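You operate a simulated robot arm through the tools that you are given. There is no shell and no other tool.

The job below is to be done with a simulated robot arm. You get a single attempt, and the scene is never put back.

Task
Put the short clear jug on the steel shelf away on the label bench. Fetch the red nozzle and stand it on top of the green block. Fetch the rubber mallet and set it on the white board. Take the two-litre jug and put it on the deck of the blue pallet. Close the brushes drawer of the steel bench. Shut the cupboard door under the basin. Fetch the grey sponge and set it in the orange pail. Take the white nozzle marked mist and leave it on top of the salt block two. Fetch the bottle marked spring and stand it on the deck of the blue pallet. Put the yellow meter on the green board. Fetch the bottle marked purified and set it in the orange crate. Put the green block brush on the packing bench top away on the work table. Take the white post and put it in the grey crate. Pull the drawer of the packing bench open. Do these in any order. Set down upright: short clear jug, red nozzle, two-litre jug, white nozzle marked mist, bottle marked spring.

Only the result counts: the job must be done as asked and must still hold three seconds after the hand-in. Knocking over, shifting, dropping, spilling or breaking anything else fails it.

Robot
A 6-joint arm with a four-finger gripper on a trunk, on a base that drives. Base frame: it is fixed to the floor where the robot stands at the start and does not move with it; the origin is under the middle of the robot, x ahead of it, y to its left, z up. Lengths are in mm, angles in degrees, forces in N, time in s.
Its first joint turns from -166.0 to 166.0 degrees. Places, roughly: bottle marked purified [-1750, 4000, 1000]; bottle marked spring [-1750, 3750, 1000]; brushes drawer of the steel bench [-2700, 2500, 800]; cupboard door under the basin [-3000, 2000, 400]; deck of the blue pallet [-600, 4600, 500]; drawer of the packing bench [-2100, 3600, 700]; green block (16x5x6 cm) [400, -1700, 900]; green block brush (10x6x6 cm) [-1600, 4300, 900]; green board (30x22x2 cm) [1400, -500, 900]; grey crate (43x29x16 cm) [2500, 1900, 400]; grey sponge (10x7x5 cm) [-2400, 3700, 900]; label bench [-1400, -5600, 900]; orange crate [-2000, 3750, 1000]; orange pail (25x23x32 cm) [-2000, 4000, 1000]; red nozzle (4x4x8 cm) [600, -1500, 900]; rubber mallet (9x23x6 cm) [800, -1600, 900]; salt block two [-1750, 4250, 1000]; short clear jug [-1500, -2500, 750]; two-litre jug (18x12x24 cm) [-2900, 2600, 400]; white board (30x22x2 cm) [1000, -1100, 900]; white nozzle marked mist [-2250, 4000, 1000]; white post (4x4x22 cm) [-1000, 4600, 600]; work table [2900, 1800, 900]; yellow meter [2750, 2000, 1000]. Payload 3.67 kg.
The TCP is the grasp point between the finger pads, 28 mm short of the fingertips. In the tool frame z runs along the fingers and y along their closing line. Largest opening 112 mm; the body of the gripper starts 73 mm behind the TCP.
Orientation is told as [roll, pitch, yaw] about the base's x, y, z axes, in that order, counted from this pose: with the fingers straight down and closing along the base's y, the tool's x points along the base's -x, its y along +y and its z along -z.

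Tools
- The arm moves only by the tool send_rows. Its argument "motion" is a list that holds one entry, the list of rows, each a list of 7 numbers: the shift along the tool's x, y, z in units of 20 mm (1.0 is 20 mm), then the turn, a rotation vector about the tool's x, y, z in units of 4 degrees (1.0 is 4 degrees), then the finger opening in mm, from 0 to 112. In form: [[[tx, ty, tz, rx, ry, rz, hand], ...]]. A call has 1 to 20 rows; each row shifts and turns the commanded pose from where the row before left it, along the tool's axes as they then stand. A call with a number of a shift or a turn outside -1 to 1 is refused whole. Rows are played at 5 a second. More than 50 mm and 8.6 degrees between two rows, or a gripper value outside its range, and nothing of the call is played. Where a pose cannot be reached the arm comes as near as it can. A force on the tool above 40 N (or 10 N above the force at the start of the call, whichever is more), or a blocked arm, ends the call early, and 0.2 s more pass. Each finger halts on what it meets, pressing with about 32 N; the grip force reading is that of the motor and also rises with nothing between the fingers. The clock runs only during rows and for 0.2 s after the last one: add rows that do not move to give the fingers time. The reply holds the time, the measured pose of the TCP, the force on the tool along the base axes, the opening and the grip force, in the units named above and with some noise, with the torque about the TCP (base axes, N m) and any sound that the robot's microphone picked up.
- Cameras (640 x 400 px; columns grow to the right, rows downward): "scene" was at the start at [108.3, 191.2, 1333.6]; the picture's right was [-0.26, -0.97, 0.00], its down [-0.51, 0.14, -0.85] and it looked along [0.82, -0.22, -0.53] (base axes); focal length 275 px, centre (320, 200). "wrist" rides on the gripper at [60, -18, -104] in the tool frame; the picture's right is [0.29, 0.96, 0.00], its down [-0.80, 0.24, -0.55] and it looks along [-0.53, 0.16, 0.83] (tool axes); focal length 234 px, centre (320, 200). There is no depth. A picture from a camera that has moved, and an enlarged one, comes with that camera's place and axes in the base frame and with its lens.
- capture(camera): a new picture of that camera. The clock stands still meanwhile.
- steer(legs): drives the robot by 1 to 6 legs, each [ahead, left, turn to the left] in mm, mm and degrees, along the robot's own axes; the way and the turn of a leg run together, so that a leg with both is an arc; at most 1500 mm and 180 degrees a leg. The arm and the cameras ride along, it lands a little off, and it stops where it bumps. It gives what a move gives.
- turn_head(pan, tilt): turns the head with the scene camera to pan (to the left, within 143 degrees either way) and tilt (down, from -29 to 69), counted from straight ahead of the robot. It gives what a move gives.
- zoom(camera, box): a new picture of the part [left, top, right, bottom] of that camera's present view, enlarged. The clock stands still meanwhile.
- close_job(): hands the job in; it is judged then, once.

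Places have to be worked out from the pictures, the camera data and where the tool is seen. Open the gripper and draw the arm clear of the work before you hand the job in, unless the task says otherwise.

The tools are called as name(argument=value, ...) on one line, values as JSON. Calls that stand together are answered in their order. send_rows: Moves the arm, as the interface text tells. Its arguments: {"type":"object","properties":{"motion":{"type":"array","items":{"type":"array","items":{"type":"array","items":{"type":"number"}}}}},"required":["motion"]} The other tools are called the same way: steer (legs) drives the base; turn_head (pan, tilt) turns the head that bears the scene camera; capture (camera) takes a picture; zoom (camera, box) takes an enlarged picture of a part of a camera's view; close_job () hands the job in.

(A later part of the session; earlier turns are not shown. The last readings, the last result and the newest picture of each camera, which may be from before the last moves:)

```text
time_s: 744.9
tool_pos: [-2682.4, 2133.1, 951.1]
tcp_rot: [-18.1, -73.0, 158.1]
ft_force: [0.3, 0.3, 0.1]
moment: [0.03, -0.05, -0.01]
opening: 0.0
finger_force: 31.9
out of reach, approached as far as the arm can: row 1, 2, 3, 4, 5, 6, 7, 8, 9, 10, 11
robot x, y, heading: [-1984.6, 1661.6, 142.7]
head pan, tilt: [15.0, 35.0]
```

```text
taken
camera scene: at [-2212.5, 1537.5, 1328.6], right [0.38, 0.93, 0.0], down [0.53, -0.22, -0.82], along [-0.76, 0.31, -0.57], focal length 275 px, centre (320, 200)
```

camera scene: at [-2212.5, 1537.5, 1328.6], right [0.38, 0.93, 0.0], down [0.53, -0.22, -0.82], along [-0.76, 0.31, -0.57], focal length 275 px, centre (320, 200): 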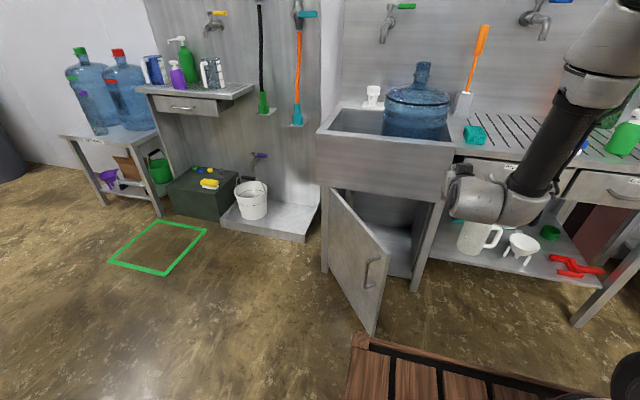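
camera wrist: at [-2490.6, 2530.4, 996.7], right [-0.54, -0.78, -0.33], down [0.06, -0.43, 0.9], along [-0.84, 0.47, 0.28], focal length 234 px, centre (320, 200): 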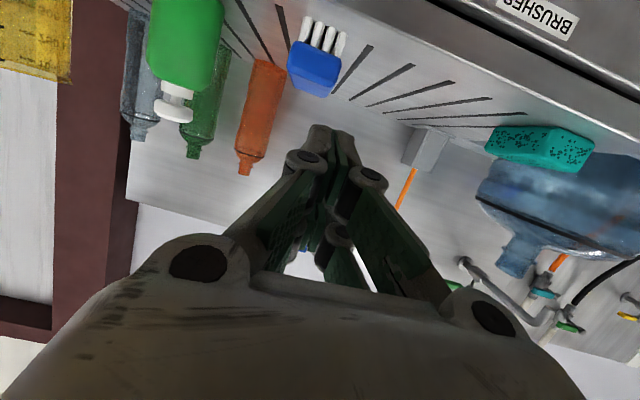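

A joint is at its limit. Since gripper roll doesn't matter for pushing the door, I rotate about the tool axis to relieve it and retry lowering.

send_rows(motion=[[[0, 0, 0, 0, 0, -1, 0], [0, 0, 0, 0, 0, -1, 0], [0, 0, 0, 0, 0, -1, 0], [0, 0, 0, 0, 0, -1, 0], [0, 0, 0, 0, 0, -1, 0], [0, 0, 0, 0, 0, -1, 0], [0, 0, 0, 0, 0, -1, 0], [0, 0, 0, 0, 0, -1, 0], [0, 0, 0, 0, 0, -1, 0], [0, 0, 0, 0, 0, -1, 0]]])

capture(camera="scene")

```text
time_s: 747.0
tool_pos: [-2683.1, 2133.1, 950.7]
tcp_rot: [-67.7, -44.3, -146.7]
ft_force: [0.6, 0.6, 0.8]
moment: [-0.03, -0.01, 0.02]
opening: 0.1
finger_force: 31.7
robot x, y, heading: [-1986.5, 1663.7, 142.4]
head pan, tilt: [15.0, 35.0]
```

```text
taken
camera scene: at [-2212.8, 1537.6, 1328.6], right [0.38, 0.93, 0.0], down [0.53, -0.22, -0.82], along [-0.76, 0.31, -0.57], focal length 275 px, centre (320, 200)
```

scene: 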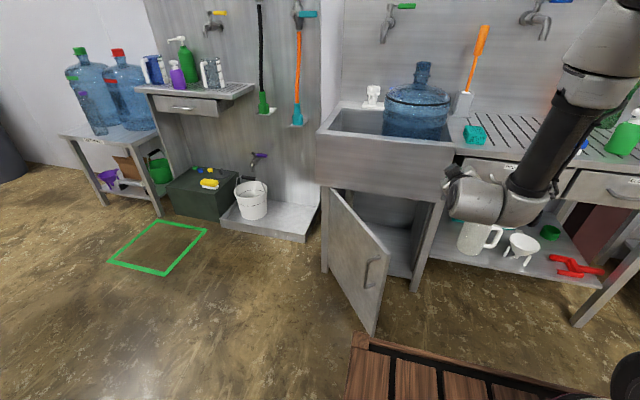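

Rotation freed it. Now try lowering again with the new tool axes.

send_rows(motion=[[[0.698, 0.662, 0.272, 0, 0, 0, 0], [0.698, 0.662, 0.272, 0, 0, 0, 0], [0.698, 0.662, 0.272, 0, 0, 0, 0], [0.698, 0.662, 0.272, 0, 0, 0, 0], [0.698, 0.662, 0.272, 0, 0, 0, 0], [0.698, 0.662, 0.272, 0, 0, 0, 0]]])

capture(camera="scene")

```text
time_s: 748.5
tool_pos: [-2686.1, 2127.3, 831.1]
tcp_rot: [-67.7, -44.2, -146.7]
ft_force: [0.9, 0.2, 1.1]
moment: [0.01, -0.03, 0.04]
opening: 0.0
finger_force: 31.9
out of reach, approached as far as the arm can: row 2, 5
robot x, y, heading: [-1983.9, 1664.7, 142.9]
head pan, tilt: [15.0, 35.0]
```

```text
taken
camera scene: at [-2212.6, 1537.6, 1328.6], right [0.38, 0.93, 0.0], down [0.53, -0.22, -0.82], along [-0.76, 0.31, -0.57], focal length 275 px, centre (320, 200)
```

scene: 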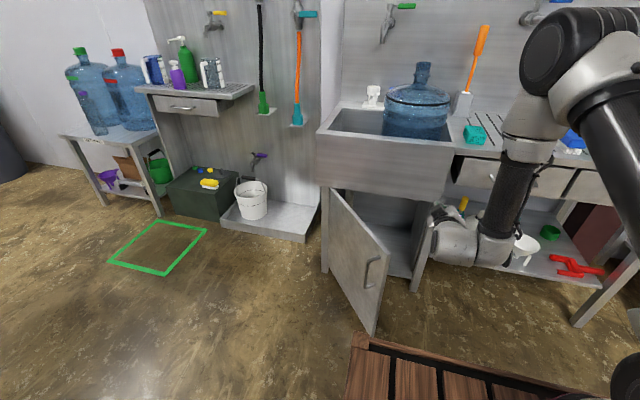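

Lowering works now. Continue down while pulling back slightly.

send_rows(motion=[[[0.768, 0.706, -0.016, 0, 0, 0, 0], [0.768, 0.706, -0.016, 0, 0, 0, 0], [0.768, 0.706, -0.016, 0, 0, 0, 0], [0.768, 0.706, -0.016, 0, 0, 0, 0], [0.768, 0.706, -0.016, 0, 0, 0, 0], [0.768, 0.706, -0.016, 0, 0, 0, 0], [0.768, 0.706, -0.016, 0, 0, 0, 0], [0.768, 0.706, -0.016, 0, 0, 0, 0]]])

capture(camera="scene")

```text
time_s: 750.2
tool_pos: [-2646.1, 2097.9, 669.7]
tcp_rot: [-67.7, -44.3, -146.2]
ft_force: [-0.5, -0.1, 0.2]
moment: [0.01, -0.03, 0.01]
opening: 0.0
finger_force: 32.2
robot x, y, heading: [-1984.4, 1660.7, 142.8]
head pan, tilt: [15.0, 35.0]
```

```text
taken
camera scene: at [-2212.7, 1537.6, 1328.6], right [0.38, 0.93, 0.0], down [0.53, -0.22, -0.82], along [-0.76, 0.31, -0.57], focal length 275 px, centre (320, 200)
```

scene: 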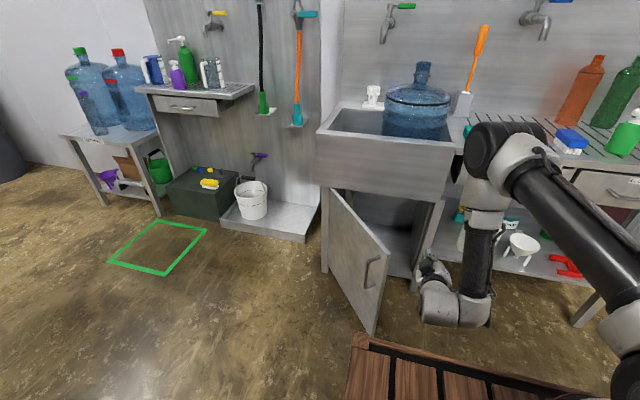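

send_rows(motion=[[[0.838, 0.75, -0.305, 0, 0, 0, 0], [0.838, 0.75, -0.305, 0, 0, 0, 0], [0.838, 0.75, -0.305, 0, 0, 0, 0], [0.838, 0.75, -0.305, 0, 0, 0, 0], [0.838, 0.75, -0.305, 0, 0, 0, 0]]])

send_rows(motion=[[[-0.676, 0.735, -0.052, 0, 0, 0, 0], [-0.676, 0.735, -0.052, 0, 0, 0, 0], [-0.676, 0.735, -0.052, 0, 0, 0, 0], [-0.676, 0.735, -0.052, 0, 0, 0, 0], [-0.676, 0.735, -0.052, 0, 0, 0, 0], [-0.676, 0.735, -0.052, 0, 0, 0, 0], [-0.676, 0.735, -0.052, 0, 0, 0, 0], [-0.676, 0.735, -0.052, 0, 0, 0, 0], [-0.676, 0.735, -0.052, 0, 0, 0, 0]]])

capture(camera="scene")

```text
time_s: 751.5
tool_pos: [-2599.9, 2062.2, 571.2]
tcp_rot: [-67.7, -44.5, -146.3]
ft_force: [0.2, -0.3, -0.7]
moment: [-0.03, 0.01, -0.01]
opening: 0.1
finger_force: 32.2
robot x, y, heading: [-1985.4, 1664.1, 142.9]
head pan, tilt: [15.0, 35.0]
```

```text
time_s: 753.5
tool_pos: [-2709.6, 1918.1, 570.7]
tcp_rot: [-67.7, -44.4, -146.4]
ft_force: [-0.2, -0.8, 0.4]
moment: [0.01, 0.02, -0.01]
opening: 0.0
finger_force: 31.5
robot x, y, heading: [-1984.7, 1664.0, 142.8]
head pan, tilt: [15.0, 35.0]
```

```text
taken
camera scene: at [-2212.8, 1537.7, 1328.5], right [0.38, 0.92, 0.0], down [0.53, -0.22, -0.82], along [-0.76, 0.31, -0.57], focal length 275 px, centre (320, 200)
```

scene: 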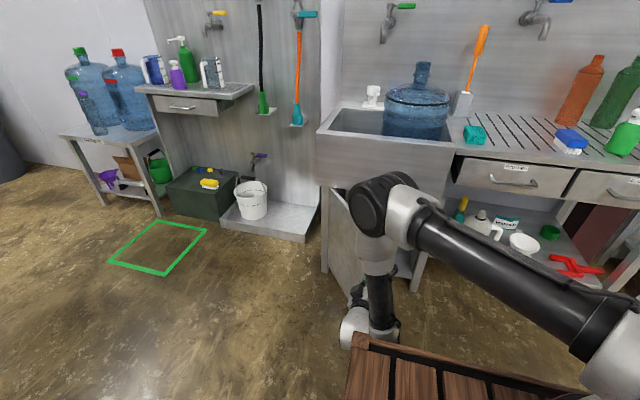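

The hand is now outside the door. Push forward with the arm.

send_rows(motion=[[[-0.234, -0.147, 0.961, 0, 0, 0, 0], [-0.234, -0.147, 0.961, 0, 0, 0, 0], [-0.234, -0.147, 0.961, 0, 0, 0, 0], [-0.234, -0.147, 0.961, 0, 0, 0, 0], [-0.234, -0.147, 0.961, 0, 0, 0, 0], [-0.234, -0.147, 0.961, 0, 0, 0, 0], [-0.234, -0.147, 0.961, 0, 0, 0, 0], [-0.234, -0.147, 0.961, 0, 0, 0, 0], [-0.234, -0.147, 0.961, 0, 0, 0, 0], [-0.234, -0.147, 0.961, 0, 0, 0, 0]]])

capture(camera="scene")

```text
time_s: 754.1
tool_pos: [-2735.2, 1941.0, 566.4]
tcp_rot: [-67.5, -43.9, -146.5]
ft_force: [0.6, 0.1, -0.4]
moment: [0.01, 0.05, 0.0]
opening: 0.0
finger_force: 32.2
robot x, y, heading: [-1986.2, 1664.1, 142.9]
head pan, tilt: [15.0, 35.0]
stopped in row 3: the force on the tool passed its limit at 52 N (the readings are from after the stop); the commanded pose is now the measured one
```

```text
taken
camera scene: at [-2212.5, 1537.5, 1328.5], right [0.38, 0.93, 0.0], down [0.53, -0.22, -0.82], along [-0.76, 0.31, -0.57], focal length 275 px, centre (320, 200)
```

scene: 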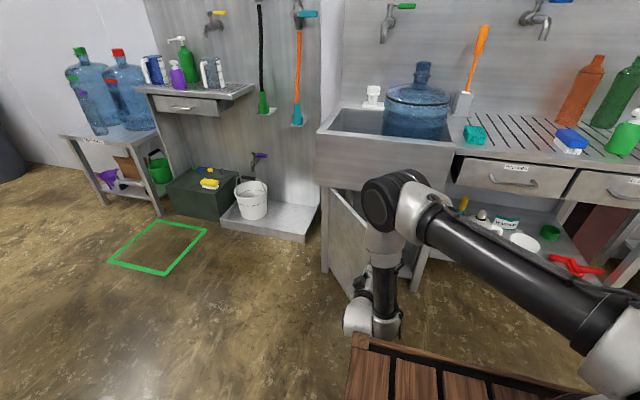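

Impact tripped the limit (the door gave way after). I push more slowly.

send_rows(motion=[[[-0.07, -0.044, 0.288, 0, 0, 0, 0], [-0.07, -0.044, 0.288, 0, 0, 0, 0], [-0.07, -0.044, 0.288, 0, 0, 0, 0], [-0.07, -0.044, 0.288, 0, 0, 0, 0], [-0.07, -0.044, 0.288, 0, 0, 0, 0], [-0.07, -0.044, 0.288, 0, 0, 0, 0], [-0.07, -0.044, 0.288, 0, 0, 0, 0], [-0.07, -0.044, 0.288, 0, 0, 0, 0], [-0.07, -0.044, 0.288, 0, 0, 0, 0], [-0.07, -0.044, 0.288, 0, 0, 0, 0], [-0.07, -0.044, 0.288, 0, 0, 0, 0], [-0.07, -0.044, 0.288, 0, 0, 0, 0], [-0.07, -0.044, 0.288, 0, 0, 0, 0], [-0.07, -0.044, 0.288, 0, 0, 0, 0], [-0.07, -0.044, 0.288, 0, 0, 0, 0], [-0.07, -0.044, 0.288, 0, 0, 0, 0], [-0.07, -0.044, 0.288, 0, 0, 0, 0], [-0.07, -0.044, 0.288, 0, 0, 0, 0], [-0.07, -0.044, 0.288, 0, 0, 0, 0], [-0.07, -0.044, 0.288, 0, 0, 0, 0]]])

capture(camera="scene")

capture(camera="wrist")

```text
time_s: 758.3
tool_pos: [-2831.6, 2014.8, 566.7]
tcp_rot: [-67.6, -43.9, -146.6]
ft_force: [-0.9, -1.2, 0.1]
moment: [0.03, 0.0, -0.05]
opening: 0.0
finger_force: 32.6
robot x, y, heading: [-1985.2, 1659.7, 142.5]
head pan, tilt: [15.0, 35.0]
```

```text
taken
camera scene: at [-2212.6, 1537.4, 1328.5], right [0.38, 0.93, 0.0], down [0.53, -0.22, -0.82], along [-0.76, 0.31, -0.57], focal length 275 px, centre (320, 200)
```

scene: 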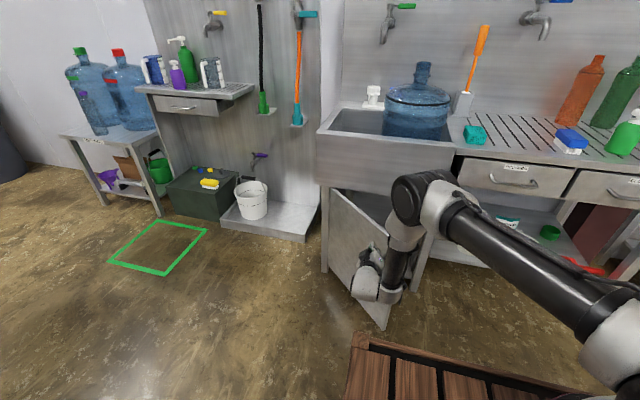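

```text
taken
camera wrist: at [-2714.2, 1986.9, 565.3], right [-0.14, -0.53, -0.84], down [-0.15, -0.82, 0.55], along [-0.98, 0.2, 0.03], focal length 234 px, centre (320, 200)
```

wrist: 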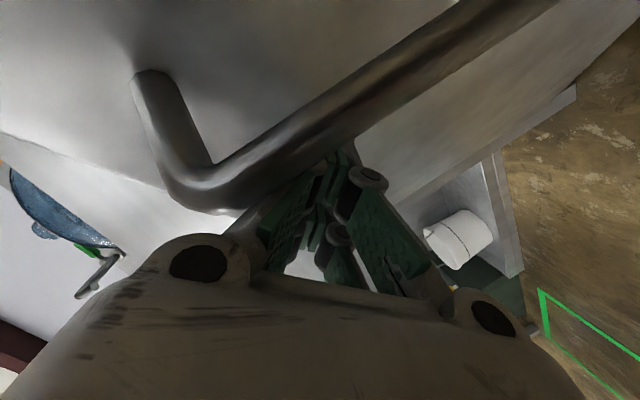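

The door is closing. Continue pushing.

send_rows(motion=[[[-0.08, -0.05, 0.33, 0, 0, 0, 0], [-0.08, -0.05, 0.33, 0, 0, 0, 0], [-0.08, -0.05, 0.33, 0, 0, 0, 0], [-0.08, -0.05, 0.33, 0, 0, 0, 0], [-0.08, -0.05, 0.33, 0, 0, 0, 0], [-0.08, -0.05, 0.33, 0, 0, 0, 0], [-0.08, -0.05, 0.33, 0, 0, 0, 0], [-0.08, -0.05, 0.33, 0, 0, 0, 0], [-0.08, -0.05, 0.33, 0, 0, 0, 0], [-0.08, -0.05, 0.33, 0, 0, 0, 0], [-0.08, -0.05, 0.33, 0, 0, 0, 0], [-0.08, -0.05, 0.33, 0, 0, 0, 0], [-0.08, -0.05, 0.33, 0, 0, 0, 0], [-0.08, -0.05, 0.33, 0, 0, 0, 0], [-0.08, -0.05, 0.33, 0, 0, 0, 0], [-0.08, -0.05, 0.33, 0, 0, 0, 0], [-0.08, -0.05, 0.33, 0, 0, 0, 0], [-0.08, -0.05, 0.33, 0, 0, 0, 0], [-0.08, -0.05, 0.33, 0, 0, 0, 0], [-0.08, -0.05, 0.33, 0, 0, 0, 0]]])

capture(camera="scene")

capture(camera="wrist")

```text
time_s: 762.5
tool_pos: [-2941.5, 2098.9, 566.3]
tcp_rot: [-67.6, -44.0, -146.6]
ft_force: [1.8, -1.6, 1.1]
moment: [-0.03, -0.03, -0.02]
opening: 0.2
finger_force: 32.2
robot x, y, heading: [-1986.0, 1665.9, 143.0]
head pan, tilt: [15.0, 35.0]
```

```text
taken
camera scene: at [-2212.5, 1537.5, 1328.5], right [0.38, 0.93, 0.0], down [0.53, -0.22, -0.82], along [-0.76, 0.31, -0.57], focal length 275 px, centre (320, 200)
```

scene: 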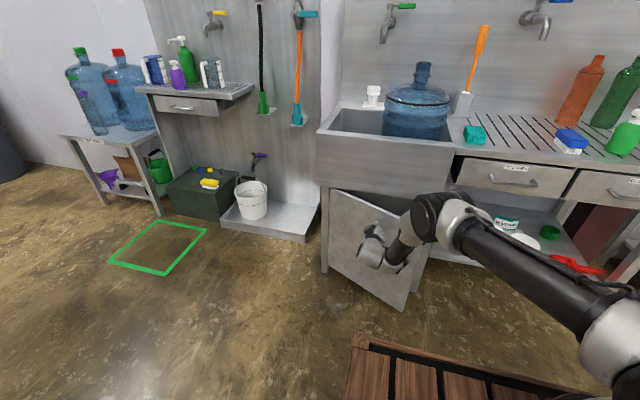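

```text
taken
camera wrist: at [-2823.3, 2069.4, 565.5], right [-0.14, -0.53, -0.84], down [-0.15, -0.82, 0.55], along [-0.98, 0.2, 0.03], focal length 234 px, centre (320, 200)
```

wrist: 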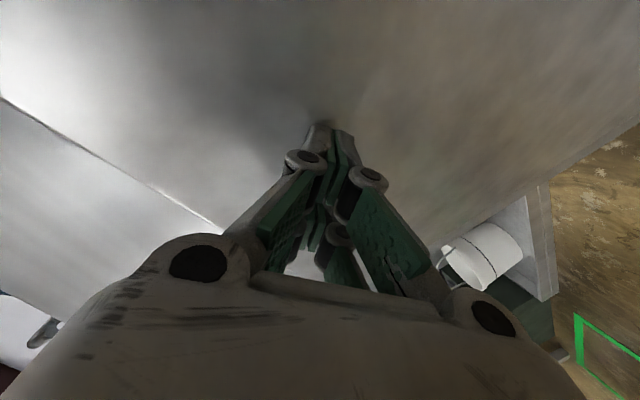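

The door face is nearly shut; continue the last ~90 mm.

send_rows(motion=[[[-0.08, -0.05, 0.33, 0, 0, 0, 0], [-0.08, -0.05, 0.33, 0, 0, 0, 0], [-0.08, -0.05, 0.33, 0, 0, 0, 0], [-0.08, -0.05, 0.33, 0, 0, 0, 0], [-0.08, -0.05, 0.33, 0, 0, 0, 0], [-0.08, -0.05, 0.33, 0, 0, 0, 0], [-0.08, -0.05, 0.33, 0, 0, 0, 0], [-0.08, -0.05, 0.33, 0, 0, 0, 0], [-0.08, -0.05, 0.33, 0, 0, 0, 0]]])

capture(camera="scene")

```text
time_s: 764.5
tool_pos: [-2990.0, 2136.8, 565.3]
tcp_rot: [-67.4, -44.0, -146.7]
ft_force: [3.2, -2.0, 0.4]
moment: [0.02, 0.07, 0.03]
opening: 0.3
finger_force: 32.5
robot x, y, heading: [-1987.1, 1666.2, 142.6]
head pan, tilt: [15.0, 35.0]
```

```text
taken
camera scene: at [-2212.5, 1537.5, 1328.6], right [0.38, 0.93, 0.0], down [0.53, -0.22, -0.82], along [-0.76, 0.31, -0.57], focal length 275 px, centre (320, 200)
```

scene: 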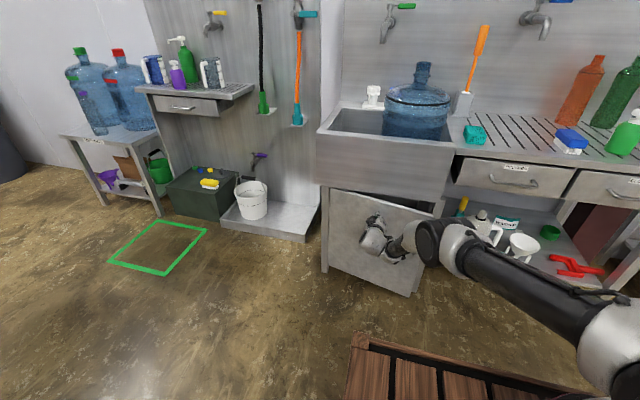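

send_rows(motion=[[[-0.07, -0.044, 0.288, 0, 0, 0, 0], [-0.07, -0.044, 0.288, 0, 0, 0, 0], [-0.07, -0.044, 0.288, 0, 0, 0, 0], [-0.07, -0.044, 0.288, 0, 0, 0, 0], [-0.07, -0.044, 0.288, 0, 0, 0, 0]]])

zoom(camera="scene", box=[300, 150, 480, 320])

```text
time_s: 765.7
tool_pos: [-3006.7, 2150.2, 568.8]
tcp_rot: [-67.5, -44.1, -146.5]
ft_force: [2.6, -2.0, -1.3]
moment: [0.0, -0.02, 0.04]
opening: 0.1
finger_force: 31.7
out of reach, approached as far as the arm can: row 5
robot x, y, heading: [-1987.5, 1664.1, 142.9]
head pan, tilt: [15.0, 35.0]
```

```text
2.35 times, centred on (390, 235) of scene
camera zoom: at [-2212.6, 1537.5, 1328.5], right [0.38, 0.93, 0.0], down [0.53, -0.22, -0.82], along [-0.76, 0.31, -0.57], focal length 648 px, centre (155, 118)
```

zoom: 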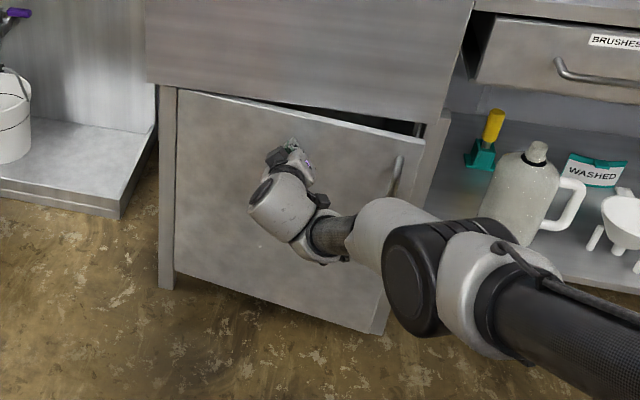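

The arm is at full reach with a small gap left; I nudge the base forward 20 mm to finish.

steer(legs=[[20, 0, 0]])

zoom(camera="scene", box=[300, 150, 480, 320])

```text
time_s: 766.5
tool_pos: [-3023.8, 2163.7, 567.7]
tcp_rot: [-67.5, -44.0, -146.6]
ft_force: [-0.4, 0.3, -0.2]
moment: [0.03, 0.01, -0.02]
opening: 0.3
finger_force: 31.7
robot x, y, heading: [-2004.4, 1674.3, 142.7]
head pan, tilt: [15.0, 35.0]
```

```text
2.35 times, centred on (390, 235) of scene
camera zoom: at [-2228.6, 1549.7, 1328.5], right [0.38, 0.93, 0.0], down [0.53, -0.22, -0.82], along [-0.76, 0.31, -0.57], focal length 648 px, centre (155, 118)
```

zoom: 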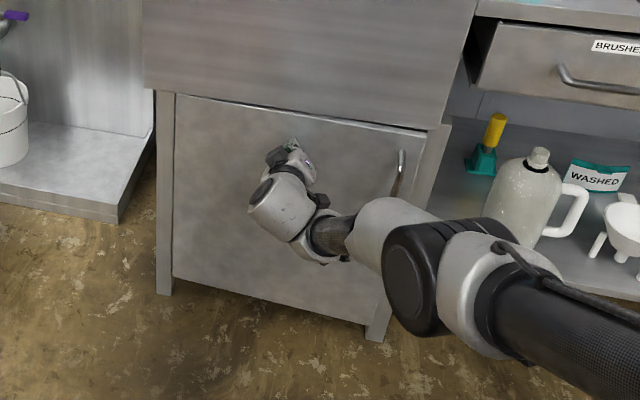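

Looks nearly flush; one more small nudge to make sure.

steer(legs=[[12, 0, 0]])

zoom(camera="scene", box=[300, 150, 480, 320])

```text
time_s: 767.2
tool_pos: [-3032.4, 2169.8, 567.5]
tcp_rot: [-67.6, -43.9, -146.6]
ft_force: [-0.1, -0.1, -0.3]
moment: [-0.02, -0.02, -0.03]
opening: 0.0
finger_force: 31.8
robot x, y, heading: [-2011.3, 1683.4, 142.6]
head pan, tilt: [15.0, 35.0]
```

```text
2.35 times, centred on (390, 235) of scene
camera zoom: at [-2238.2, 1557.1, 1328.5], right [0.38, 0.93, 0.0], down [0.53, -0.22, -0.82], along [-0.76, 0.31, -0.57], focal length 648 px, centre (155, 118)
```

zoom: 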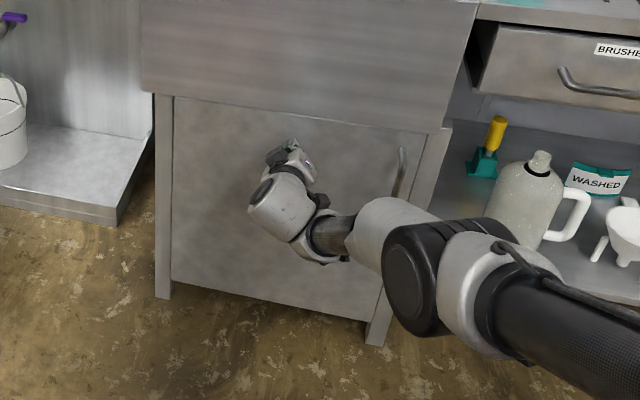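

steer(legs=[[10, 0, 0]])

zoom(camera="scene", box=[300, 150, 480, 320])

```text
time_s: 768.0
tool_pos: [-3033.0, 2170.2, 568.3]
tcp_rot: [-67.7, -44.0, -146.5]
ft_force: [15.7, -6.4, 8.0]
moment: [0.22, 0.46, 0.0]
opening: 0.0
finger_force: 32.3
robot x, y, heading: [-2013.2, 1684.7, 142.4]
head pan, tilt: [15.0, 35.0]
stopped in leg 1: the force on the tool passed its limit at 65 N (the readings are from after the stop); the commanded pose is now the measured one
```

```text
2.35 times, centred on (390, 235) of scene
camera zoom: at [-2239.9, 1558.8, 1328.6], right [0.38, 0.93, 0.0], down [0.53, -0.22, -0.82], along [-0.76, 0.31, -0.57], focal length 648 px, centre (155, 118)
```

zoom: 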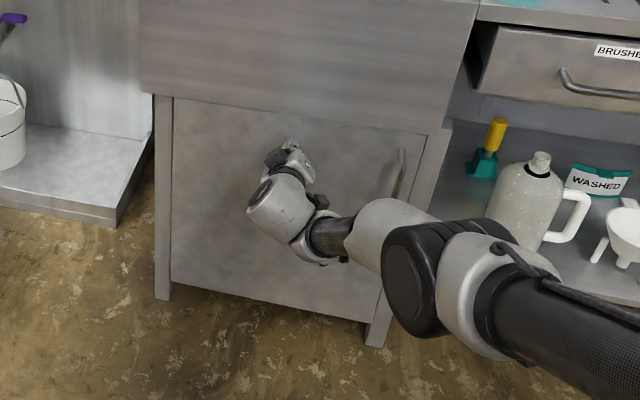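

The door is firmly shut (hard stop). Next the jug: I retreat from the door and roll the hand 138° so the fingers close sideways with the camera on top.

send_rows(motion=[[[0.234, 0.147, -0.961, 0, 0, 0, 0], [0.234, 0.147, -0.961, 0, 0, 0, 0], [0.234, 0.147, -0.961, 0, 0, 0, 0], [0.234, 0.147, -0.961, 0, 0, 0, 0], [0.234, 0.147, -0.961, 0, 0, 0, 0], [0.234, 0.147, -0.961, 0, 0, 0, 0], [0.234, 0.147, -0.961, 0, 0, 0, 0], [0.234, 0.147, -0.961, 0, 0, 0, 0], [0.234, 0.147, -0.961, 0, 0, 0, 0], [0.234, 0.147, -0.961, 0, 0, 0, 0]]])

send_rows(motion=[[[0, 0, 0, 0, 0, -1, 0], [0, 0, 0, 0, 0, -1, 0], [0, 0, 0, 0, 0, -1, 0], [0, 0, 0, 0, 0, -1, 0], [0, 0, 0, 0, 0, -1, 0], [0, 0, 0, 0, 0, -1, 0], [0, 0, 0, 0, 0, -1, 0], [0, 0, 0, 0, 0, -1, 0], [0, 0, 0, 0, 0, -1, 0], [0, 0, 0, 0, 0, -1, 0], [0, 0, 0, 0, 0, -1, 0], [0, 0, 0, 0, 0, -1, 0], [0, 0, 0, 0, 0, -1, 0], [0, 0, 0, 0, 0, -1, 0], [0, 0, 0, 0, 0, -1, 0], [0, 0, 0, 0, 0, -1, 0], [0, 0, 0, 0, 0, -1, 0]]])

send_rows(motion=[[[0, 0, 0, 0, 0, -1, 0], [0, 0, 0, 0, 0, -1, 0], [0, 0, 0, 0, 0, -1, 0], [0, 0, 0, 0, 0, -1, 0], [0, 0, 0, 0, 0, -1, 0], [0, 0, 0, 0, 0, -1, 0], [0, 0, 0, 0, 0, -1, 0], [0, 0, 0, 0, 0, -1, 0], [0, 0, 0, 0, 0, -1, 0], [0, 0, 0, 0, 0, -1, 0], [0, 0, 0, 0, 0, -1, 0], [0, 0, 0, 0, 0, -1, 0], [0, 0, 0, 0, 0, -1, 0], [0, 0, 0, 0, 0, -1, 0], [0, 0, 0, 0, 0, -1, 0], [0, 0, 0, 0, 0, -1, 0], [0, 0, 0, 0, 0, -1, 0], [0, 0, 0, 0, 0, -0.5, 0]]])

capture(camera="scene")

capture(camera="wrist")

```text
time_s: 770.2
tool_pos: [-2876.3, 2049.1, 568.0]
tcp_rot: [-67.5, -44.0, -146.5]
ft_force: [-0.6, 0.1, -0.5]
moment: [0.01, 0.04, -0.01]
opening: 0.0
finger_force: 31.9
robot x, y, heading: [-2016.3, 1687.0, 142.8]
head pan, tilt: [15.0, 35.0]
```

```text
time_s: 773.8
tool_pos: [-2875.6, 2048.5, 567.3]
tcp_rot: [-73.0, 21.0, -124.3]
ft_force: [-0.5, -0.6, 0.3]
moment: [0.0, -0.01, -0.01]
opening: 0.1
finger_force: 32.3
robot x, y, heading: [-2014.6, 1685.7, 142.7]
head pan, tilt: [15.0, 35.0]
```

```text
time_s: 777.6
tool_pos: [-2874.6, 2049.6, 567.1]
tcp_rot: [6.6, 74.1, -33.7]
ft_force: [-0.5, 0.0, 0.6]
moment: [0.0, 0.0, -0.01]
opening: 0.2
finger_force: 32.0
robot x, y, heading: [-2010.1, 1687.1, 142.7]
head pan, tilt: [15.0, 35.0]
```

```text
taken
camera scene: at [-2240.8, 1559.1, 1328.5], right [0.38, 0.93, 0.0], down [0.53, -0.22, -0.82], along [-0.76, 0.31, -0.57], focal length 275 px, centre (320, 200)
```

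scene: 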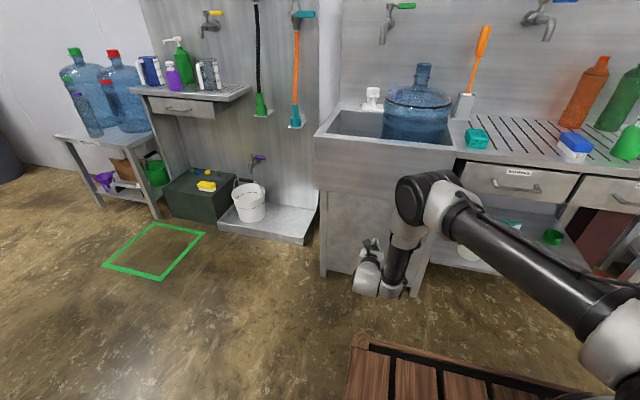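

```text
taken
camera wrist: at [-2823.9, 1979.8, 653.5], right [0.55, 0.78, 0.31], down [0.74, -0.29, -0.61], along [-0.38, 0.56, -0.73], focal length 234 px, centre (320, 200)
```

wrist: 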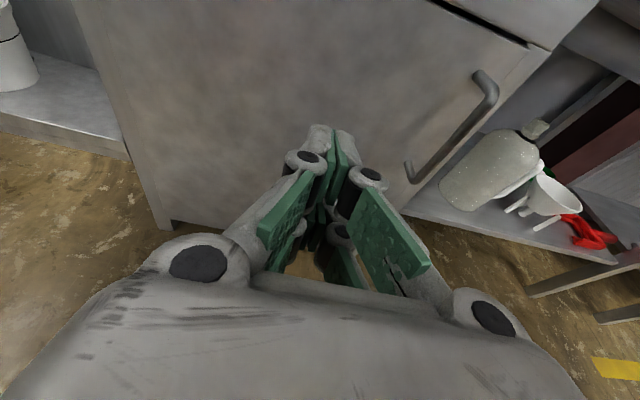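

Door closed; camera is now on top. I retract 120 mm, then shift the robot right and forward toward the jug.

send_rows(motion=[[[-0.28, 0.047, -0.95, 0, 0, 0, 0], [-0.28, 0.047, -0.95, 0, 0, 0, 0], [-0.28, 0.047, -0.95, 0, 0, 0, 0], [-0.28, 0.047, -0.95, 0, 0, 0, 0], [-0.28, 0.047, -0.95, 0, 0, 0, 0], [-0.28, 0.047, -0.95, 0, 0, 0, 0]]])

steer(legs=[[0, -320, 0], [150, 0, 0]])

turn_head(pan=0, tilt=40)

capture(camera="scene")

capture(camera="wrist")

```text
time_s: 779.0
tool_pos: [-2782.2, 1977.3, 566.7]
tcp_rot: [6.1, 74.0, -34.2]
ft_force: [0.4, -0.7, 0.5]
moment: [0.02, 0.03, 0.03]
opening: 0.1
finger_force: 32.4
robot x, y, heading: [-2018.6, 1682.5, 143.0]
head pan, tilt: [15.0, 35.0]
```

```text
time_s: 782.1
tool_pos: [-2705.6, 2329.5, 566.4]
tcp_rot: [6.2, 74.0, -34.1]
ft_force: [-0.3, -0.6, 0.6]
moment: [-0.03, 0.01, -0.04]
opening: 0.1
finger_force: 32.0
robot x, y, heading: [-1937.9, 2039.9, 142.8]
head pan, tilt: [15.0, 35.0]
```

```text
time_s: 782.9
tool_pos: [-2704.2, 2329.0, 565.8]
tcp_rot: [6.2, 74.0, -34.0]
ft_force: [0.9, -0.1, 0.0]
moment: [-0.03, -0.03, 0.02]
opening: 0.0
finger_force: 32.5
robot x, y, heading: [-1937.6, 2036.2, 142.8]
head pan, tilt: [0.0, 40.0]
```

```text
taken
camera scene: at [-2150.4, 1930.0, 1321.0], right [0.6, 0.8, 0.0], down [0.51, -0.39, -0.77], along [-0.61, 0.46, -0.64], focal length 275 px, centre (320, 200)
```

scene: 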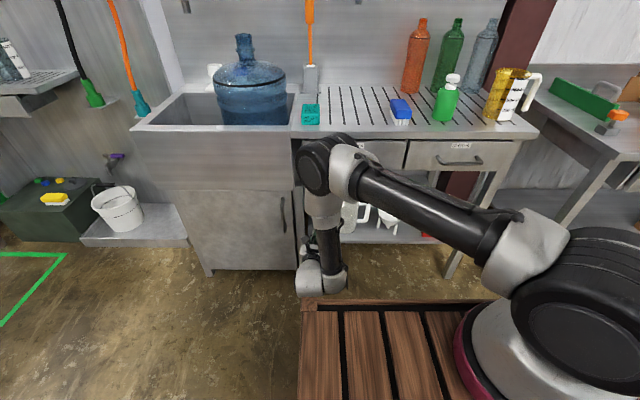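

```text
taken
camera wrist: at [-2654.2, 2259.6, 652.3], right [0.55, 0.78, 0.31], down [0.74, -0.29, -0.61], along [-0.38, 0.56, -0.73], focal length 234 px, centre (320, 200)
```

wrist: 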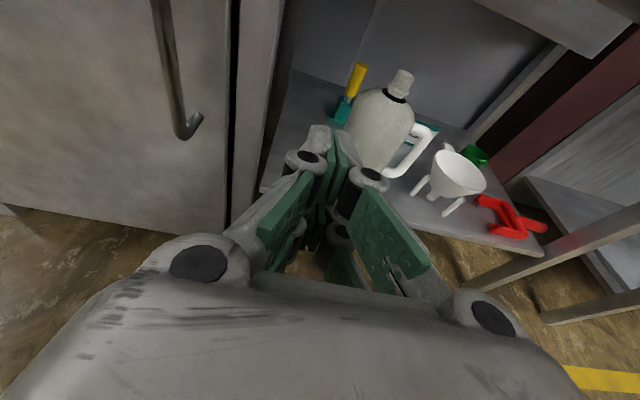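

Excellent wrist view of the jug: its neck axis triangulates to (-2868,2633), top z≈545. I zoom on the neck.

zoom(camera="wrist", box=[330, 50, 490, 190])

```text
2.86 times, centred on (410, 120) of wrist
camera zoom: at [-2654.2, 2259.6, 652.3], right [0.55, 0.78, 0.31], down [0.74, -0.29, -0.61], along [-0.38, 0.56, -0.73], focal length 669 px, centre (63, 429)
```

zoom: 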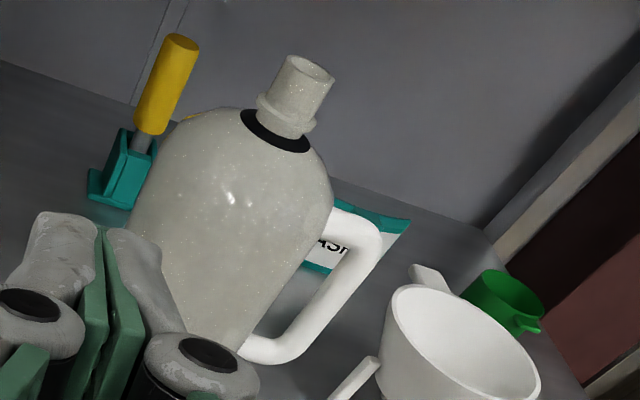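

The neck is an open ~28 mm tube with a small flange. I level the tool to horizontal first.

send_rows(motion=[[[0, 0, 0, 0, 1, 0, 70], [0, 0, 0, 0, 1, 0, 70], [0, 0, 0, 0, 1, 0, 70], [0, 0, 0, 0, 0.9, 0, 70], [0, 0, 0, 0, 0, 0, 70]]])

capture(camera="wrist")

```text
time_s: 784.1
tool_pos: [-2703.9, 2328.5, 566.9]
tcp_rot: [79.9, 88.3, 39.7]
ft_force: [-0.4, 0.3, 0.5]
moment: [0.02, 0.01, 0.02]
opening: 69.8
finger_force: 0.0
robot x, y, heading: [-1939.5, 2037.2, 142.7]
head pan, tilt: [0.0, 40.0]
```

```text
taken
camera wrist: at [-2637.9, 2247.4, 626.7], right [0.61, 0.73, 0.32], down [0.6, -0.16, -0.79], along [-0.52, 0.67, -0.53], focal length 234 px, centre (320, 200)
```

wrist: 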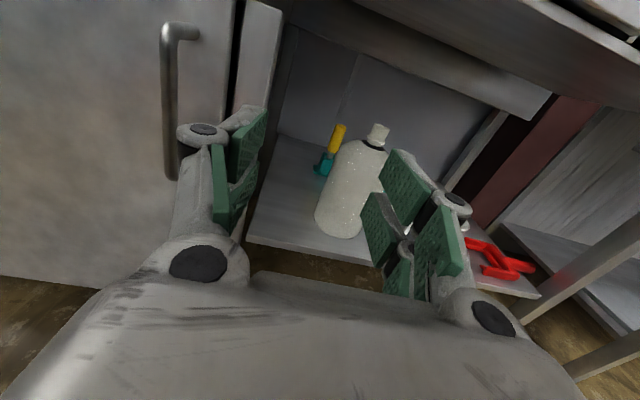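

Level and aligned forward. I move 124 mm right and down to z≈540, then drive 100 mm ahead.

send_rows(motion=[[[-0.22, 1, 0, 0, 0, 0, 70], [-0.22, 1, 0, 0, 0, 0, 70], [-0.22, 1, 0, 0, 0, 0, 70], [-0.22, 1, 0, 0, 0, 0, 70], [-0.22, 1, 0, 0, 0, 0, 70], [-0.22, 1, 0, 0, 0, 0, 70], [0, 0.2, 0, 0, 0, 0, 70]]])

steer(legs=[[100, 0, 0]])

capture(camera="wrist")

capture(camera="scene")

```text
time_s: 785.7
tool_pos: [-2625.4, 2424.4, 542.7]
tcp_rot: [78.3, 88.2, 38.2]
ft_force: [0.0, 0.3, 0.4]
moment: [0.0, 0.01, -0.02]
opening: 70.0
finger_force: 0.1
robot x, y, heading: [-1936.5, 2038.4, 142.8]
head pan, tilt: [0.0, 40.0]
```

```text
time_s: 786.8
tool_pos: [-2704.3, 2484.7, 543.1]
tcp_rot: [78.5, 88.2, 38.5]
ft_force: [-0.1, 0.7, -0.6]
moment: [0.01, 0.01, 0.02]
opening: 69.8
finger_force: 0.0
robot x, y, heading: [-2017.8, 2097.4, 142.7]
head pan, tilt: [0.0, 40.0]
```

```text
taken
camera wrist: at [-2637.6, 2402.8, 603.7], right [0.61, 0.73, 0.32], down [0.6, -0.16, -0.79], along [-0.52, 0.67, -0.53], focal length 234 px, centre (320, 200)
```

wrist: 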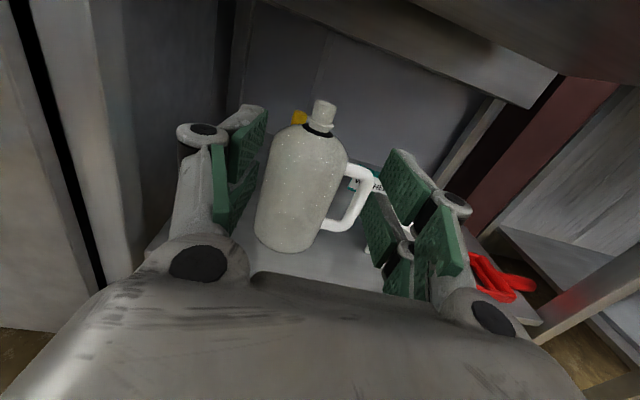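

```text
taken
camera scene: at [-2229.5, 1990.2, 1321.0], right [0.61, 0.8, 0.0], down [0.51, -0.39, -0.77], along [-0.61, 0.46, -0.64], focal length 275 px, centre (320, 200)
```

scene: 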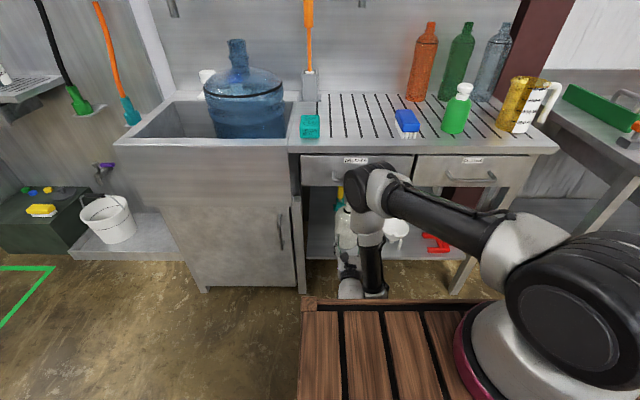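

The neck is ~195 mm ahead, 5 mm right. Approach with open fingers.

send_rows(motion=[[[-0.05, 0.25, 1, 0, 0, 0, 70], [-0.05, 0, 1, 0, 0, 0, 70], [-0.05, 0, 1, 0, 0, 0, 70], [-0.05, 0, 1, 0, 0, 0, 70], [0, 0, 1, 0, 0, 0, 70], [0, 0, 1, 0, 0, 0, 70], [0, 0, 1, 0, 0, 0, 70]]])

capture(camera="wrist")

capture(camera="scene")

```text
time_s: 788.4
tool_pos: [-2808.6, 2577.7, 537.3]
tcp_rot: [78.0, 88.2, 38.2]
ft_force: [0.3, 0.1, 0.5]
moment: [0.0, -0.02, 0.0]
opening: 70.1
finger_force: 0.1
robot x, y, heading: [-2014.7, 2096.4, 143.0]
head pan, tilt: [0.0, 40.0]
```

```text
taken
camera wrist: at [-2741.2, 2496.3, 598.1], right [0.61, 0.73, 0.32], down [0.6, -0.16, -0.79], along [-0.52, 0.67, -0.53], focal length 234 px, centre (320, 200)
```

wrist: 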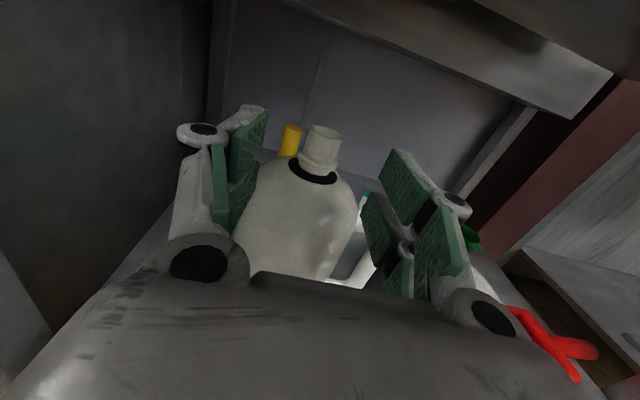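

```text
taken
camera scene: at [-2229.5, 1990.2, 1321.0], right [0.61, 0.8, 0.0], down [0.51, -0.39, -0.77], along [-0.61, 0.46, -0.64], focal length 275 px, centre (320, 200)
```

scene: 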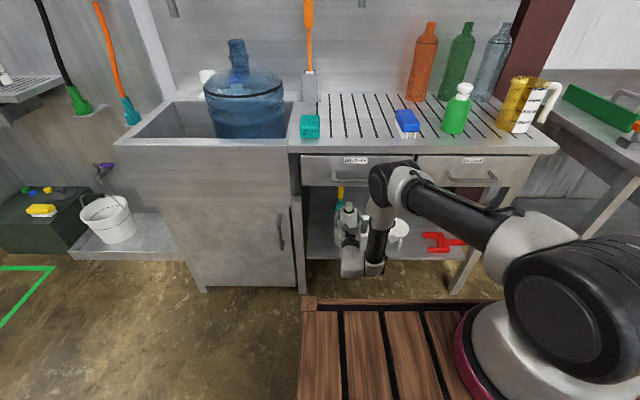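

Neck is ~86 mm ahead and centred. Advance further.

send_rows(motion=[[[0, 0.05, 1, 0, 0, 0, 70], [0, 0, 1, 0, 0, 0, 70], [0, 0, 1, 0, 0, 0, 70]]])

capture(camera="wrist")

```text
time_s: 789.2
tool_pos: [-2853.9, 2617.9, 539.2]
tcp_rot: [78.9, 88.1, 38.8]
ft_force: [-0.7, 0.2, -1.0]
moment: [0.0, 0.03, 0.0]
opening: 70.1
finger_force: 0.0
robot x, y, heading: [-2016.8, 2101.8, 143.0]
head pan, tilt: [0.0, 40.0]
```

```text
taken
camera wrist: at [-2786.8, 2536.3, 599.3], right [0.61, 0.73, 0.32], down [0.6, -0.16, -0.79], along [-0.52, 0.67, -0.53], focal length 234 px, centre (320, 200)
```

wrist: 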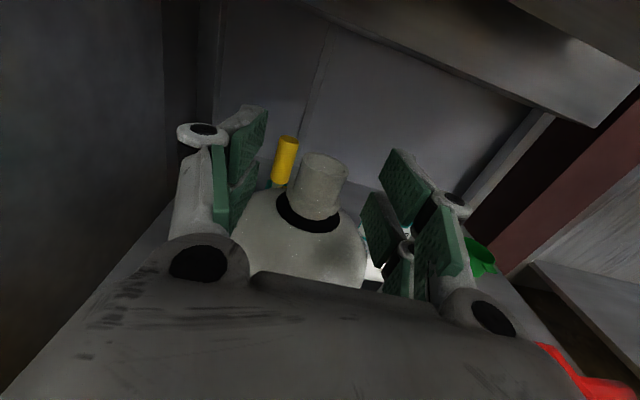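

21 mm to go; lower 5 mm, finish the approach, and close on the neck.

send_rows(motion=[[[-0.25, 0.05, 0.6, 0, 0, 0, 70], [0, 0, 0.45, 0, 0, 0, 70], [0, 0, 0, 0, 0, 0, 55], [0, 0, 0, 0, 0, 0, 40], [0, 0, 0, 0, 0, 0, 25], [0, 0, 0, 0, 0, 0, 5], [0, 0, 0, 0, 0, 0, 0], [0, 0, 0, 0, 0, 0, 0]]])

capture(camera="wrist")

```text
time_s: 791.0
tool_pos: [-2869.7, 2632.8, 532.5]
tcp_rot: [79.4, 88.3, 39.2]
ft_force: [-0.9, -0.5, 2.7]
moment: [-0.38, 0.46, -0.01]
opening: 29.9
finger_force: 32.1
robot x, y, heading: [-2019.1, 2101.5, 142.8]
head pan, tilt: [0.0, 40.0]
```

```text
taken
camera wrist: at [-2803.0, 2550.6, 594.1], right [0.61, 0.73, 0.32], down [0.6, -0.16, -0.79], along [-0.52, 0.67, -0.53], focal length 234 px, centre (320, 200)
```

wrist: 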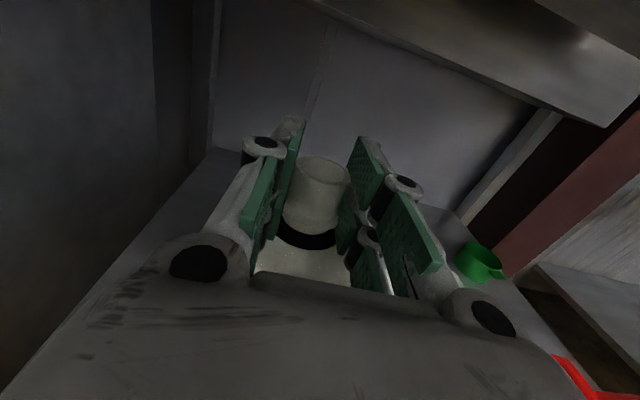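

Neck gripped (29.9 mm). Lift slowly and check weight.

send_rows(motion=[[[0.15, 0, 0, 0, 0, 0, 0], [0.25, 0, 0, 0, 0, 0, 0], [0.25, 0, 0, 0, 0, 0, 0], [0.25, 0, 0, 0, 0, 0, 0], [0.25, 0, 0, 0, 0, 0, 0], [0.25, 0, 0, 0, 0, 0, 0], [0, 0, 0, 0, 0, 0, 0]]])

capture(camera="wrist")

zoom(camera="scene", box=[290, 130, 480, 300])

```text
time_s: 792.6
tool_pos: [-2869.3, 2630.2, 561.4]
tcp_rot: [78.3, 88.1, 38.1]
ft_force: [0.1, -0.4, -0.6]
moment: [-0.01, 0.01, -0.06]
opening: 29.8
finger_force: 32.0
robot x, y, heading: [-2018.1, 2097.6, 142.7]
head pan, tilt: [0.0, 40.0]
```

```text
taken
camera wrist: at [-2803.1, 2549.6, 621.3], right [0.61, 0.73, 0.32], down [0.6, -0.16, -0.79], along [-0.52, 0.67, -0.53], focal length 234 px, centre (320, 200)
```

wrist: 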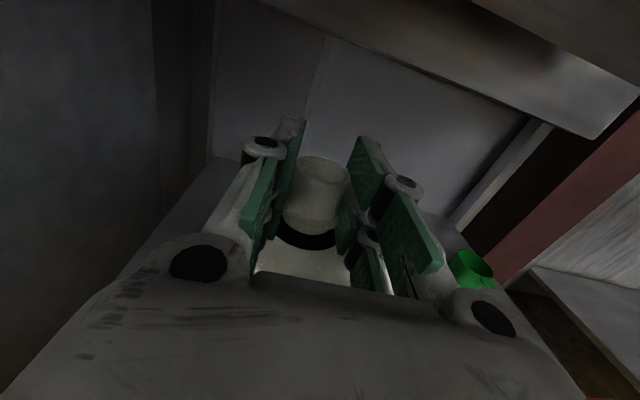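

```text
2.35 times, centred on (385, 215) of scene
camera zoom: at [-2229.5, 1990.3, 1321.0], right [0.61, 0.8, 0.0], down [0.51, -0.39, -0.77], along [-0.61, 0.46, -0.64], focal length 648 px, centre (167, 165)
```

zoom: 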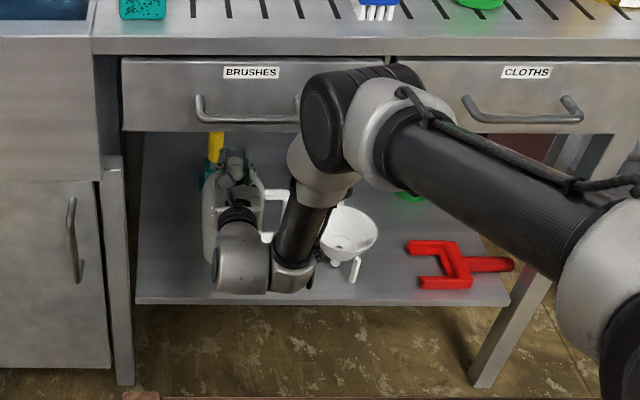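

The jug came up (light). I raise a bit more and back straight out.

send_rows(motion=[[[0.5, 0, 0, 0, 0, 0, 0], [0.5, 0, 0, 0, 0, 0, 0], [0, 0, 0, 0, 0, 0, 0]]])

steer(legs=[[-450, 0, 0]])

capture(camera="scene")

capture(camera="wrist")

```text
time_s: 793.4
tool_pos: [-2870.9, 2631.4, 581.1]
tcp_rot: [77.5, 88.2, 37.3]
ft_force: [-0.1, 0.1, -1.0]
moment: [-0.04, 0.01, -0.02]
opening: 29.7
finger_force: 31.6
robot x, y, heading: [-2017.4, 2098.9, 142.4]
head pan, tilt: [0.0, 40.0]
```

```text
time_s: 795.9
tool_pos: [-2552.5, 2395.9, 580.1]
tcp_rot: [75.7, 88.2, 35.4]
ft_force: [0.3, 0.5, -1.5]
moment: [-0.01, 0.01, 0.02]
opening: 29.7
finger_force: 32.1
robot x, y, heading: [-1700.2, 1860.6, 142.4]
head pan, tilt: [0.0, 40.0]
stopped in leg 1: the robot was blocked; the commanded pose is now the measured one
```

```text
taken
camera scene: at [-1916.0, 1753.4, 1321.0], right [0.61, 0.79, 0.0], down [0.51, -0.39, -0.77], along [-0.61, 0.47, -0.64], focal length 275 px, centre (320, 200)
```

scene: 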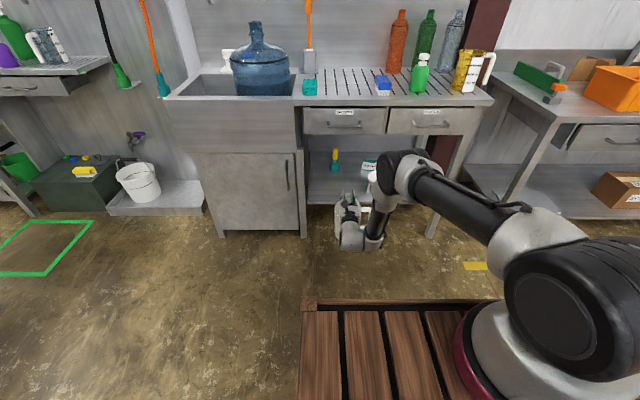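

```text
taken
camera wrist: at [-2486.3, 2314.8, 640.6], right [0.61, 0.72, 0.32], down [0.6, -0.16, -0.79], along [-0.52, 0.67, -0.53], focal length 234 px, centre (320, 200)
```

wrist: 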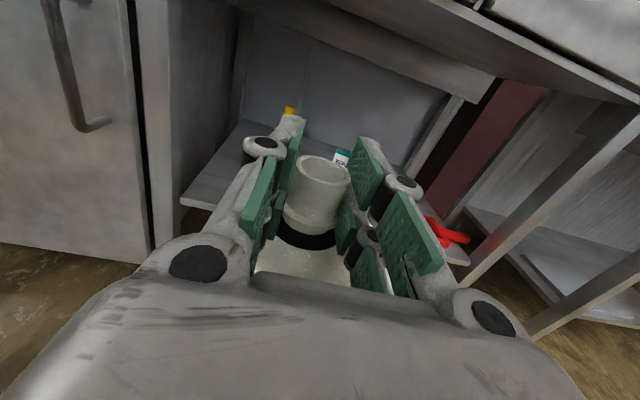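

My rear touched the rack behind, so I stop backing. I retract and raise the jug, then travel to the pallet.

send_rows(motion=[[[0, 0, -1, 0, 0, 0, 0], [0, 0, -1, 0, 0, 0, 0], [0, 0, -1, 0, 0, 0, 0], [0, 0, -1, 0, 0, 0, 0], [0, 0, -1, 0, 0, 0, 0], [0, 0, -1, 0, 0, 0, 0], [0, 0, -1, 0, 0, 0, 0], [0, 0, -1, 0, 0, 0, 0], [0, 0, -1, 0, 0, 0, 0], [0, 0, -1, 0, 0, 0, 0]]])

send_rows(motion=[[[1, 0, 0, 0, 0, 0, 0], [1, 0, 0, 0, 0, 0, 0], [1, 0, 0, 0, 0, 0, 0], [1, 0, 0, 0, 0, 0, 0], [1, 0, 0, 0, 0, 0, 0], [1, 0, 0, 0, 0, 0, 0], [1, 0, 0, 0, 0, 0, 0], [1, 0, 0, 0, 0, 0, 0], [1, 0, 0, 0, 0, 0, 0], [1, 0, 0, 0, 0, 0, 0]]])

capture(camera="scene")

capture(camera="wrist")

```text
time_s: 798.1
tool_pos: [-2398.6, 2266.4, 582.4]
tcp_rot: [76.7, 88.2, 36.4]
ft_force: [0.5, -0.3, -1.4]
moment: [0.04, -0.01, 0.01]
opening: 29.5
finger_force: 31.6
robot x, y, heading: [-1704.7, 1860.4, 142.2]
head pan, tilt: [0.0, 40.0]
```

```text
time_s: 800.3
tool_pos: [-2406.3, 2265.2, 781.6]
tcp_rot: [76.2, 88.1, 35.8]
ft_force: [-0.7, 0.2, -0.8]
moment: [0.01, -0.01, 0.0]
opening: 29.5
finger_force: 32.0
robot x, y, heading: [-1705.6, 1862.6, 142.4]
head pan, tilt: [0.0, 40.0]
```

```text
taken
camera scene: at [-1916.1, 1753.4, 1321.0], right [0.61, 0.79, 0.0], down [0.51, -0.39, -0.77], along [-0.61, 0.47, -0.64], focal length 275 px, centre (320, 200)
```

scene: 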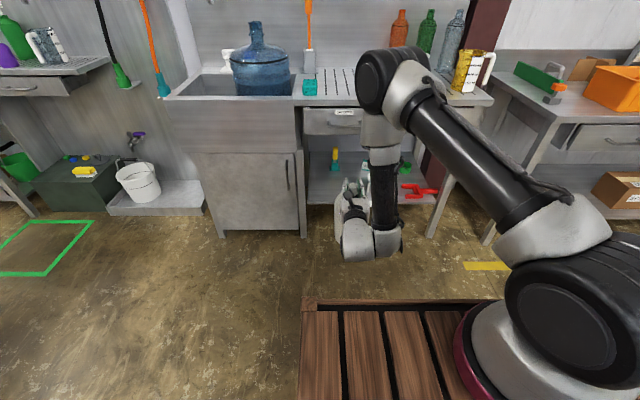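

```text
taken
camera wrist: at [-2339.6, 2181.9, 842.4], right [0.61, 0.72, 0.32], down [0.6, -0.16, -0.79], along [-0.52, 0.67, -0.53], focal length 234 px, centre (320, 200)
```

wrist: 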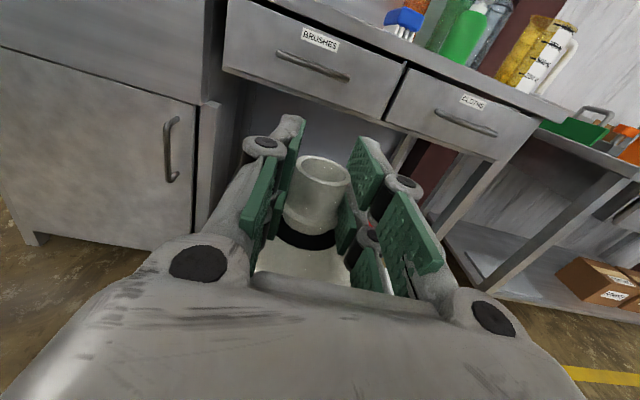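

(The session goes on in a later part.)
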